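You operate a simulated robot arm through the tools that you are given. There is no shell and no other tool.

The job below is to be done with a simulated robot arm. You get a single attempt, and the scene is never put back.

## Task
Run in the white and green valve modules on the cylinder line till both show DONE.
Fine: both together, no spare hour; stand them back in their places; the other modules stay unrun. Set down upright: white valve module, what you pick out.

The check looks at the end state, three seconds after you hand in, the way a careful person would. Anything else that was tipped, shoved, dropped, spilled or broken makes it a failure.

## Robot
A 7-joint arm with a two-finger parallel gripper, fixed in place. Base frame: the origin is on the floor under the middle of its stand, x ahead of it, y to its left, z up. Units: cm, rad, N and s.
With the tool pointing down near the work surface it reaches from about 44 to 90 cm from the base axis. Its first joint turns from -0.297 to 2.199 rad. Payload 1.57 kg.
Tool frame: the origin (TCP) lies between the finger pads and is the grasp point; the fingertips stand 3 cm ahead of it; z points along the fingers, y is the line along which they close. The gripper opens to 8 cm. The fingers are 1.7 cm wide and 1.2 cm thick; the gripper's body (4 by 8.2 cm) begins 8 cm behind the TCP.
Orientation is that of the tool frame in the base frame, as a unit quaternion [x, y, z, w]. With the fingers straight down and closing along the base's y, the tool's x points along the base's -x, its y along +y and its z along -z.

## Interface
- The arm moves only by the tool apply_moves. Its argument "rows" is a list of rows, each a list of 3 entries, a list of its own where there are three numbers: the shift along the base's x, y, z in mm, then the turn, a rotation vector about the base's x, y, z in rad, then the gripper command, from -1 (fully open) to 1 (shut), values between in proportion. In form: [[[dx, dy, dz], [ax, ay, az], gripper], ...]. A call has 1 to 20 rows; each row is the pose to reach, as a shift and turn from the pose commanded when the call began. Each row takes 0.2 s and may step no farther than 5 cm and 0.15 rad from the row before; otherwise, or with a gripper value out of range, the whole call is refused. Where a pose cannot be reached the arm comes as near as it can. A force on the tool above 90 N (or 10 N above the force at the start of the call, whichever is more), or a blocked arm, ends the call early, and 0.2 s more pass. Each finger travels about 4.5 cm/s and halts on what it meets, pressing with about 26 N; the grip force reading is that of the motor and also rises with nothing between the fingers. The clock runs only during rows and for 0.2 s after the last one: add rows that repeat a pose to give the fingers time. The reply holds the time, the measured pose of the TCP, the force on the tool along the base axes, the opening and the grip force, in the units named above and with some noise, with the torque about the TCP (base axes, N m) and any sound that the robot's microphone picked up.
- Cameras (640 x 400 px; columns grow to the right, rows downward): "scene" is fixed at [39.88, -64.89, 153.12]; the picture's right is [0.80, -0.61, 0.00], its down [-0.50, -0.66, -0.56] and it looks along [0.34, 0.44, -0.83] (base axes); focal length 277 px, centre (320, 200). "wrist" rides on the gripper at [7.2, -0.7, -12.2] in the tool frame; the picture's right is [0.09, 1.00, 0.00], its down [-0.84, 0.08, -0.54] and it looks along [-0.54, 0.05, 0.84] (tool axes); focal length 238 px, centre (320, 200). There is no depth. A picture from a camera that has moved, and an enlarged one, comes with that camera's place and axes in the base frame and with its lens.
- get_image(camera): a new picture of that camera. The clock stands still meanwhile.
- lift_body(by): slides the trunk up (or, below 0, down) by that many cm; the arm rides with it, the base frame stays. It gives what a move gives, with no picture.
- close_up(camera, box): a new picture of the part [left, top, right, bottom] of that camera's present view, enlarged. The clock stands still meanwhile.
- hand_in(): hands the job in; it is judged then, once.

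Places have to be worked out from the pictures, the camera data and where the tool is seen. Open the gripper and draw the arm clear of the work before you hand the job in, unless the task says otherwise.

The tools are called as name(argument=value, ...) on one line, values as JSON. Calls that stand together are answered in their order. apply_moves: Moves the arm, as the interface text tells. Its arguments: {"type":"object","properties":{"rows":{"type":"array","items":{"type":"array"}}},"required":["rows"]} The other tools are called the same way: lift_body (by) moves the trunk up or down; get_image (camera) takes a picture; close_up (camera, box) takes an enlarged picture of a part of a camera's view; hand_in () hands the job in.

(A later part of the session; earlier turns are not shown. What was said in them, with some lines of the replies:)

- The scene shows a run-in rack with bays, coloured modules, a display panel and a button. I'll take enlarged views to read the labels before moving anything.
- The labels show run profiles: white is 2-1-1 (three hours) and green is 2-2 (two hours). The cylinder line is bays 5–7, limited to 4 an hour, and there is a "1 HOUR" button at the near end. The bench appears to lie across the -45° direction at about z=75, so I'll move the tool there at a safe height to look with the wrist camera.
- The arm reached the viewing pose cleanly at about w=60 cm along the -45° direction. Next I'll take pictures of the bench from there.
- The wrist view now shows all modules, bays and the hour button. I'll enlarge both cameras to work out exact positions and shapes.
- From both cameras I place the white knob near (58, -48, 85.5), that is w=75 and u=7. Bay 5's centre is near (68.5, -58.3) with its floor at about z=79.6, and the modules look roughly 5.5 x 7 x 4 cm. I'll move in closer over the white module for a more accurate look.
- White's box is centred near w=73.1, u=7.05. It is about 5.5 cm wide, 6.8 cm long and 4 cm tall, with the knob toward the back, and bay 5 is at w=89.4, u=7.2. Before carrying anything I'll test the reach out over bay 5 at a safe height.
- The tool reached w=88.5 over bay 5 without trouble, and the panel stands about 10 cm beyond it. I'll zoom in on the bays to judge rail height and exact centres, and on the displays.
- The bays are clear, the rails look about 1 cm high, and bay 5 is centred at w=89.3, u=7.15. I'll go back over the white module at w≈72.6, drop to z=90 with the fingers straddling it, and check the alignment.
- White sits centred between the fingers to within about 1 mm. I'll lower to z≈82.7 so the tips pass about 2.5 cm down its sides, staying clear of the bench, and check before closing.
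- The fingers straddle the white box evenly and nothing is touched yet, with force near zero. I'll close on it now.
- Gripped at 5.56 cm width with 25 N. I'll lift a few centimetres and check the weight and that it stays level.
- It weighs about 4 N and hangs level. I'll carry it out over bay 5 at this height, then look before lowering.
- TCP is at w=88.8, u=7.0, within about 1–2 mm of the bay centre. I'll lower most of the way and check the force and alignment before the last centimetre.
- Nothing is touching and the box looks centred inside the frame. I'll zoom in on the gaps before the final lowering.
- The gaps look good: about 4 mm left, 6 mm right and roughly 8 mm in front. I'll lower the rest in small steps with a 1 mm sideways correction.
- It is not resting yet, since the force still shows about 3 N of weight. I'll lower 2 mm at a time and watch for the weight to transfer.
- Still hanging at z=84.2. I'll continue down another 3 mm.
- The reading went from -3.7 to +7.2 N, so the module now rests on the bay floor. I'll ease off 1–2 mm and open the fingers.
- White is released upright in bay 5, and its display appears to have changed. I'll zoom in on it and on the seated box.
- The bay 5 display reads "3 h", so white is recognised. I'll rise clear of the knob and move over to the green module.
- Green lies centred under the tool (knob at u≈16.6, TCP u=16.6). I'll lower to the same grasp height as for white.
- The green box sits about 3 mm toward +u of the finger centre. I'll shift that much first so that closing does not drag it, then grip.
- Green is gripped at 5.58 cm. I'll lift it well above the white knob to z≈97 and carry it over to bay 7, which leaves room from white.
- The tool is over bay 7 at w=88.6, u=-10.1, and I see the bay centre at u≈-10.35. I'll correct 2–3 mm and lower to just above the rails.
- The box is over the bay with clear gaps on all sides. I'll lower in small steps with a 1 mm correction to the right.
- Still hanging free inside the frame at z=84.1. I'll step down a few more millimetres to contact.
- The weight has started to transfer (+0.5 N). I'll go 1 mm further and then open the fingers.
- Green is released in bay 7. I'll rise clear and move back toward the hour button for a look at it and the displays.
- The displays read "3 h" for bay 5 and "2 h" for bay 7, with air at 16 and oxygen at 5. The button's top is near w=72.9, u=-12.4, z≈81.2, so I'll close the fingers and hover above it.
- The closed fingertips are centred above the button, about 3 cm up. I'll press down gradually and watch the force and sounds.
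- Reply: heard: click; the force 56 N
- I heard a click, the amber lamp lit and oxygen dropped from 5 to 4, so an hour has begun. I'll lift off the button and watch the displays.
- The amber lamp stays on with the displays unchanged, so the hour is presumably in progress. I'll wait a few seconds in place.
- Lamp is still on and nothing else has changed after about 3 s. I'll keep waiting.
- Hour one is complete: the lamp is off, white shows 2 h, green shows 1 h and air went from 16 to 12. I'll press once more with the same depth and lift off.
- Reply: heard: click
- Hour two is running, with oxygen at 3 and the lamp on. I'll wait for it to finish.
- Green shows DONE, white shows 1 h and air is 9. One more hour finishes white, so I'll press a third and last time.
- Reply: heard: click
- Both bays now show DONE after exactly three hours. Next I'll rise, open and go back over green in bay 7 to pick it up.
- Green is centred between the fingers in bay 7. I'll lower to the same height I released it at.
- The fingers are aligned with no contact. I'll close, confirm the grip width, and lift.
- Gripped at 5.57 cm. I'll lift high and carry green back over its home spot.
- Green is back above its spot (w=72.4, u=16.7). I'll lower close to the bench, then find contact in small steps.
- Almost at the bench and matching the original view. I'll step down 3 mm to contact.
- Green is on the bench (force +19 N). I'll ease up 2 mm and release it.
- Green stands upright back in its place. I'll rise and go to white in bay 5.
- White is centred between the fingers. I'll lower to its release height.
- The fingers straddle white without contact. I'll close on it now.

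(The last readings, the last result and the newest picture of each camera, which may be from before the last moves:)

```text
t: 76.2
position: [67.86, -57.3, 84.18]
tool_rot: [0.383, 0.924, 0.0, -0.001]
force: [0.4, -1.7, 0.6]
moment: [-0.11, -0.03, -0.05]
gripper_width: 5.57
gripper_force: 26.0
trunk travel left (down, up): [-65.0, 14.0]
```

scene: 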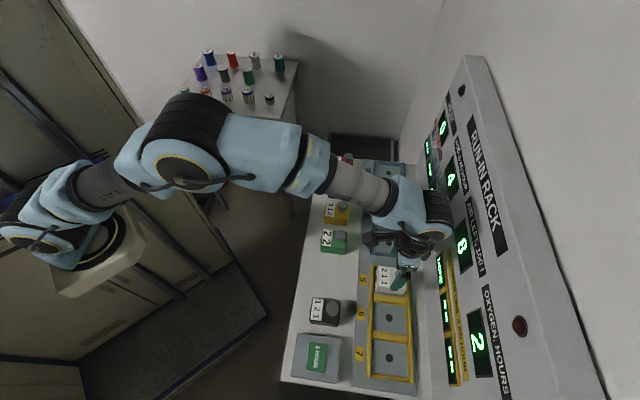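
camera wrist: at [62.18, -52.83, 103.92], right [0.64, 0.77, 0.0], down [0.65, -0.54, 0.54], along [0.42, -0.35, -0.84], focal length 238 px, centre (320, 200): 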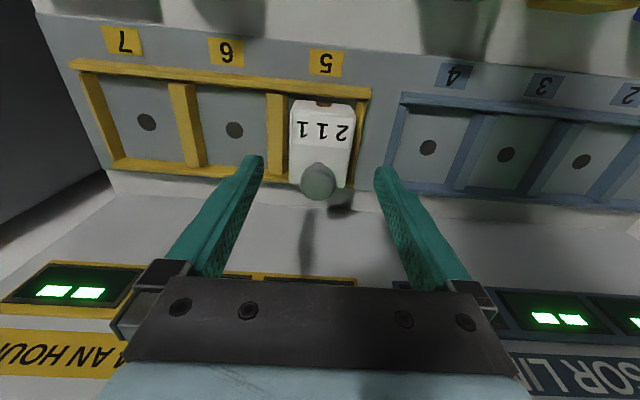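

Gripped at 5.57 cm. I'll lift white, bring it straight back to its home spot, and stop about 1.5 cm above the bench.

apply_moves(rows=[[[0, 0, 12], [0, 0, 0], 1], [[0, 0, 35], [0, 0, 0], 1], [[0, 0, 70], [0, 0, 0], 1], [[-20, 20, 75], [0, 0, 0], 1], [[-48, 46, 75], [0, 0, 0], 1], [[-76, 73, 75], [0, 0, 0], 1], [[-100, 97, 75], [0, 0, 0], 1], [[-115, 111, 75], [0, 0, 0], 1], [[-115, 111, 75], [0, 0, 0], 1], [[-115, 111, 45], [0, 0, 0], 1], [[-115, 111, 20], [0, 0, 0], 1], [[-115, 111, 4], [0, 0, 0], 1], [[-115, 111, 4], [0, 0, 0], 1]])

get_image(camera="wrist")

get_image(camera="scene")

```text
t: 79.0
position: [56.34, -46.28, 84.55]
tool_rot: [0.383, 0.924, 0.0, 0.0]
force: [-1.1, 0.2, -3.4]
moment: [0.02, 0.02, -0.03]
gripper_width: 5.58
gripper_force: 26.0
trunk travel left (down, up): [-65.0, 14.0]
```

```text
taken
camera wrist: at [50.78, -41.6, 96.76], right [0.64, 0.77, 0.0], down [0.65, -0.54, 0.54], along [0.42, -0.35, -0.84], focal length 238 px, centre (320, 200)
```

wrist: 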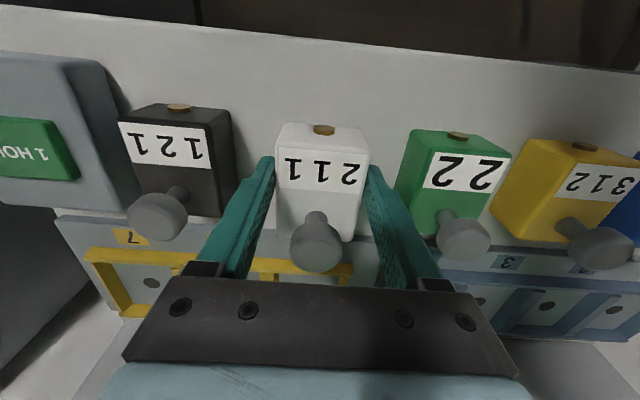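

```text
taken
```

scene: 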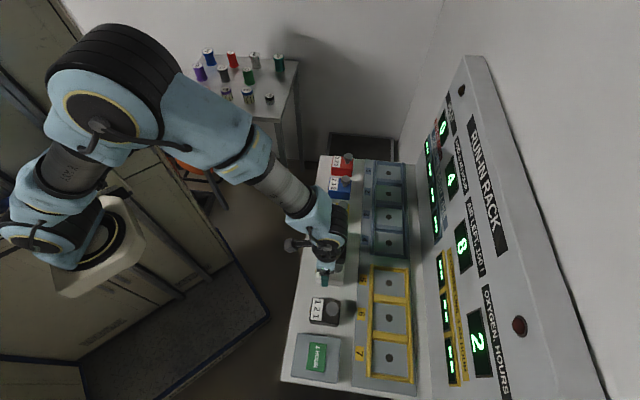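

White is about 1.5 cm above its home spot (w=72.6, u=7.1). I'll lower in small steps.

apply_moves(rows=[[[0, 0, -6], [0, 0, 0], 1], [[0, 0, -11], [0, 0, 0], 1], [[0, 0, -14], [0, 0, 0], 1], [[0, 0, -15], [0, 0, 0], 1], [[0, 0, -15], [0, 0, 0], 1]])

```text
t: 80.2
position: [56.49, -46.27, 83.02]
tool_rot: [0.383, 0.924, 0.0, 0.0]
force: [0.2, 0.4, -3.7]
moment: [0.02, 0.03, -0.01]
gripper_width: 5.57
gripper_force: 25.9
trunk travel left (down, up): [-65.0, 14.0]
```

Still hanging at z=83.0. I'll step down 3 mm more.

apply_moves(rows=[[[0, 0, -1], [0, 0, 0], 1], [[0, 0, -2], [0, 0, 0], 1], [[0, 0, -3], [0, 0, 0], 1], [[0, 0, -3], [0, 0, 0], 1]])

```text
t: 81.2
position: [56.25, -46.27, 83.03]
tool_rot: [0.383, 0.924, 0.0, 0.002]
force: [-1.0, 2.3, 19.3]
moment: [0.15, 0.1, -0.01]
gripper_width: 5.57
gripper_force: 26.2
trunk travel left (down, up): [-65.0, 14.0]
```

White is on the bench (+19 N). I'll ease up 2 mm and release it.

apply_moves(rows=[[[0, 0, 2], [0, 0, 0], 1], [[0, 0, 2], [0, 0, 0], 0.2], [[0, 0, 2], [0, 0, 0], -0.2], [[0, 0, 2], [0, 0, 0], -0.6], [[0, 0, 2], [0, 0, 0], -0.9], [[0, 0, 2], [0, 0, 0], -0.9]])

get_image(camera="wrist")

```text
t: 82.6
position: [56.34, -46.37, 82.74]
tool_rot: [0.382, 0.924, -0.001, 0.0]
force: [0.0, 1.4, 0.2]
moment: [0.02, 0.0, 0.0]
gripper_width: 7.57
gripper_force: 0.0
trunk travel left (down, up): [-65.0, 14.0]
```

```text
taken
camera wrist: at [50.75, -41.65, 95.1], right [0.64, 0.77, 0.0], down [0.65, -0.54, 0.54], along [0.42, -0.35, -0.84], focal length 238 px, centre (320, 200)
```

wrist: 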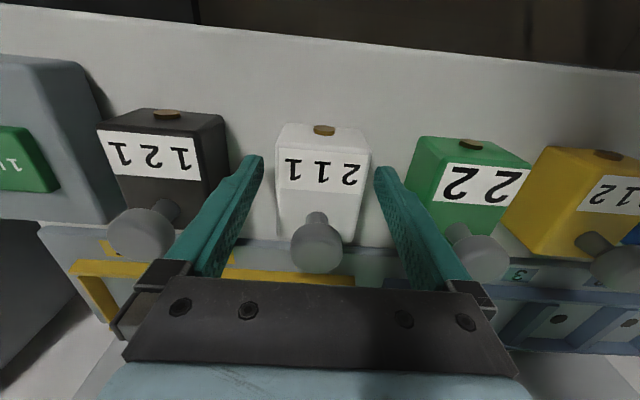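

White stands upright, free of the fingers, and the view matches the original. I'll rise straight up and draw the arm back clear.

apply_moves(rows=[[[0, 0, 20], [0, 0, 0], -0.9], [[0, 0, 60], [0, 0, 0], -0.9], [[0, 0, 105], [0, 0, 0], -0.9], [[0, 0, 150], [0, 0, 0], -0.9], [[0, 0, 195], [0, 0, 0], -0.9], [[-20, 30, 225], [0, 0, 0], -0.95], [[-40, 62, 250], [0, 0, 0], -1], [[-55, 95, 270], [0, 0, 0], -1], [[-65, 130, 280], [0, 0, 0], -1], [[-65, 165, 280], [0, 0, 0], -1], [[-65, 165, 280], [0, 0, 0], -1]])

get_image(camera="scene")

close_up(camera="scene", box=[280, 220, 440, 320])

close_up(camera="scene", box=[410, 90, 530, 400])

get_image(camera="wrist")

```text
t: 85.0
position: [49.86, -29.65, 110.97]
tool_rot: [0.383, 0.924, 0.001, 0.0]
force: [-0.2, 0.5, 0.0]
moment: [0.0, -0.03, -0.01]
gripper_width: 8.03
gripper_force: 0.1
trunk travel left (down, up): [-65.0, 14.0]
```

```text
taken
```

scene: 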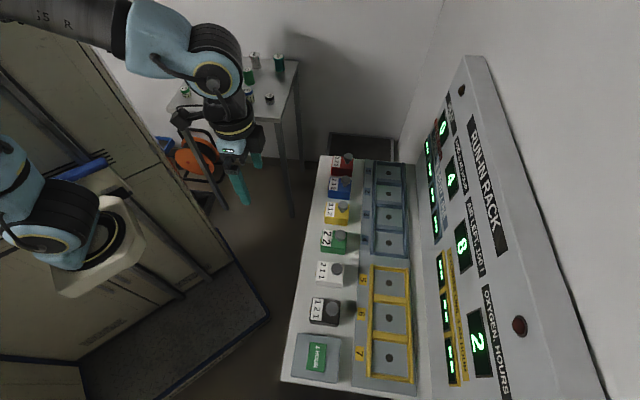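

```text
4.00 times, centred on (360, 270) of scene
camera zoom: at [39.88, -64.89, 153.12], right [0.8, -0.61, 0.0], down [-0.5, -0.66, -0.56], along [0.34, 0.44, -0.83], focal length 1108 px, centre (160, -80)
```

zoom: 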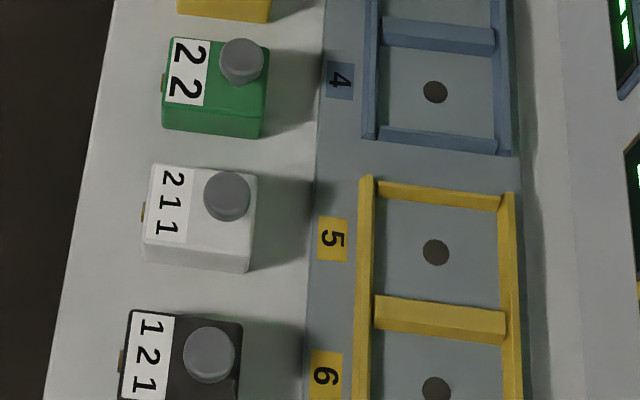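

```text
1.29 times, centred on (470, 245) of scene
camera zoom: at [39.88, -64.89, 153.12], right [0.8, -0.61, 0.0], down [-0.5, -0.66, -0.56], along [0.34, 0.44, -0.83], focal length 357 px, centre (126, 142)
```

zoom: 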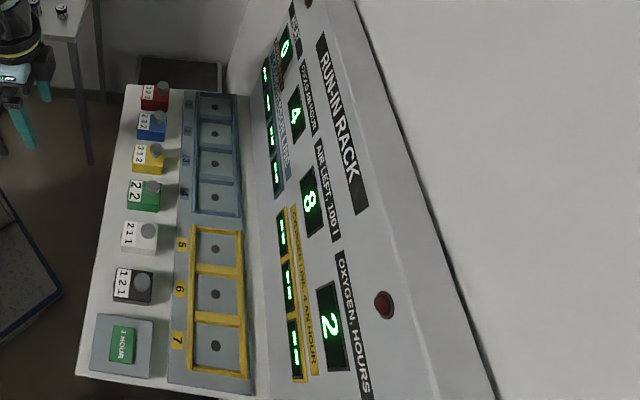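

```text
taken
camera wrist: at [44.27, -25.05, 123.22], right [0.64, 0.77, 0.0], down [0.65, -0.54, 0.54], along [0.42, -0.35, -0.84], focal length 238 px, centre (320, 200)
```

wrist: 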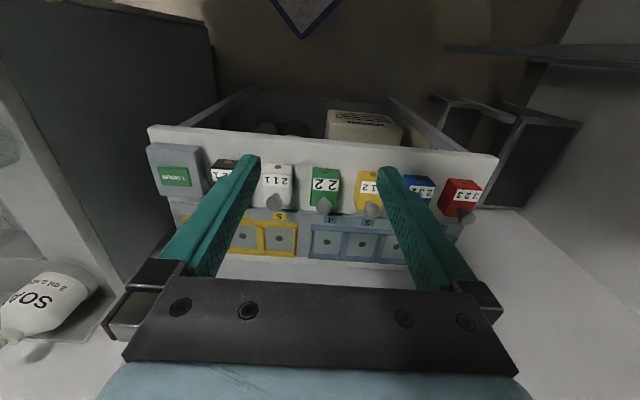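

Both modules are back within a millimetre or two of where they started. They stand upright, the bays are empty, the lamp is off and the other modules are untouched. The arm is open and clear, so I'm handing in.

hand_in()

```text
The job is handed in.
```

The white and green valve modules were run in together on the cylinder line, and both showed DONE. I've handed the job in; no verdict has come back yet.

- **Run:** white went in bay 5 and green in bay 7. I pressed the hour button exactly three times. Green was done after two hours and white after three, so no hour was spare.
- **Supplies:** air went from 16 to 8 (in 100 l) and oxygen from 5 to 2 hours.
- **Return:** the final pictures show both modules upright, within about 2 mm of where they started.
- **Everything else:** the other four modules were never put in a bay or moved. The arm was open and clear of the bench at hand-in.
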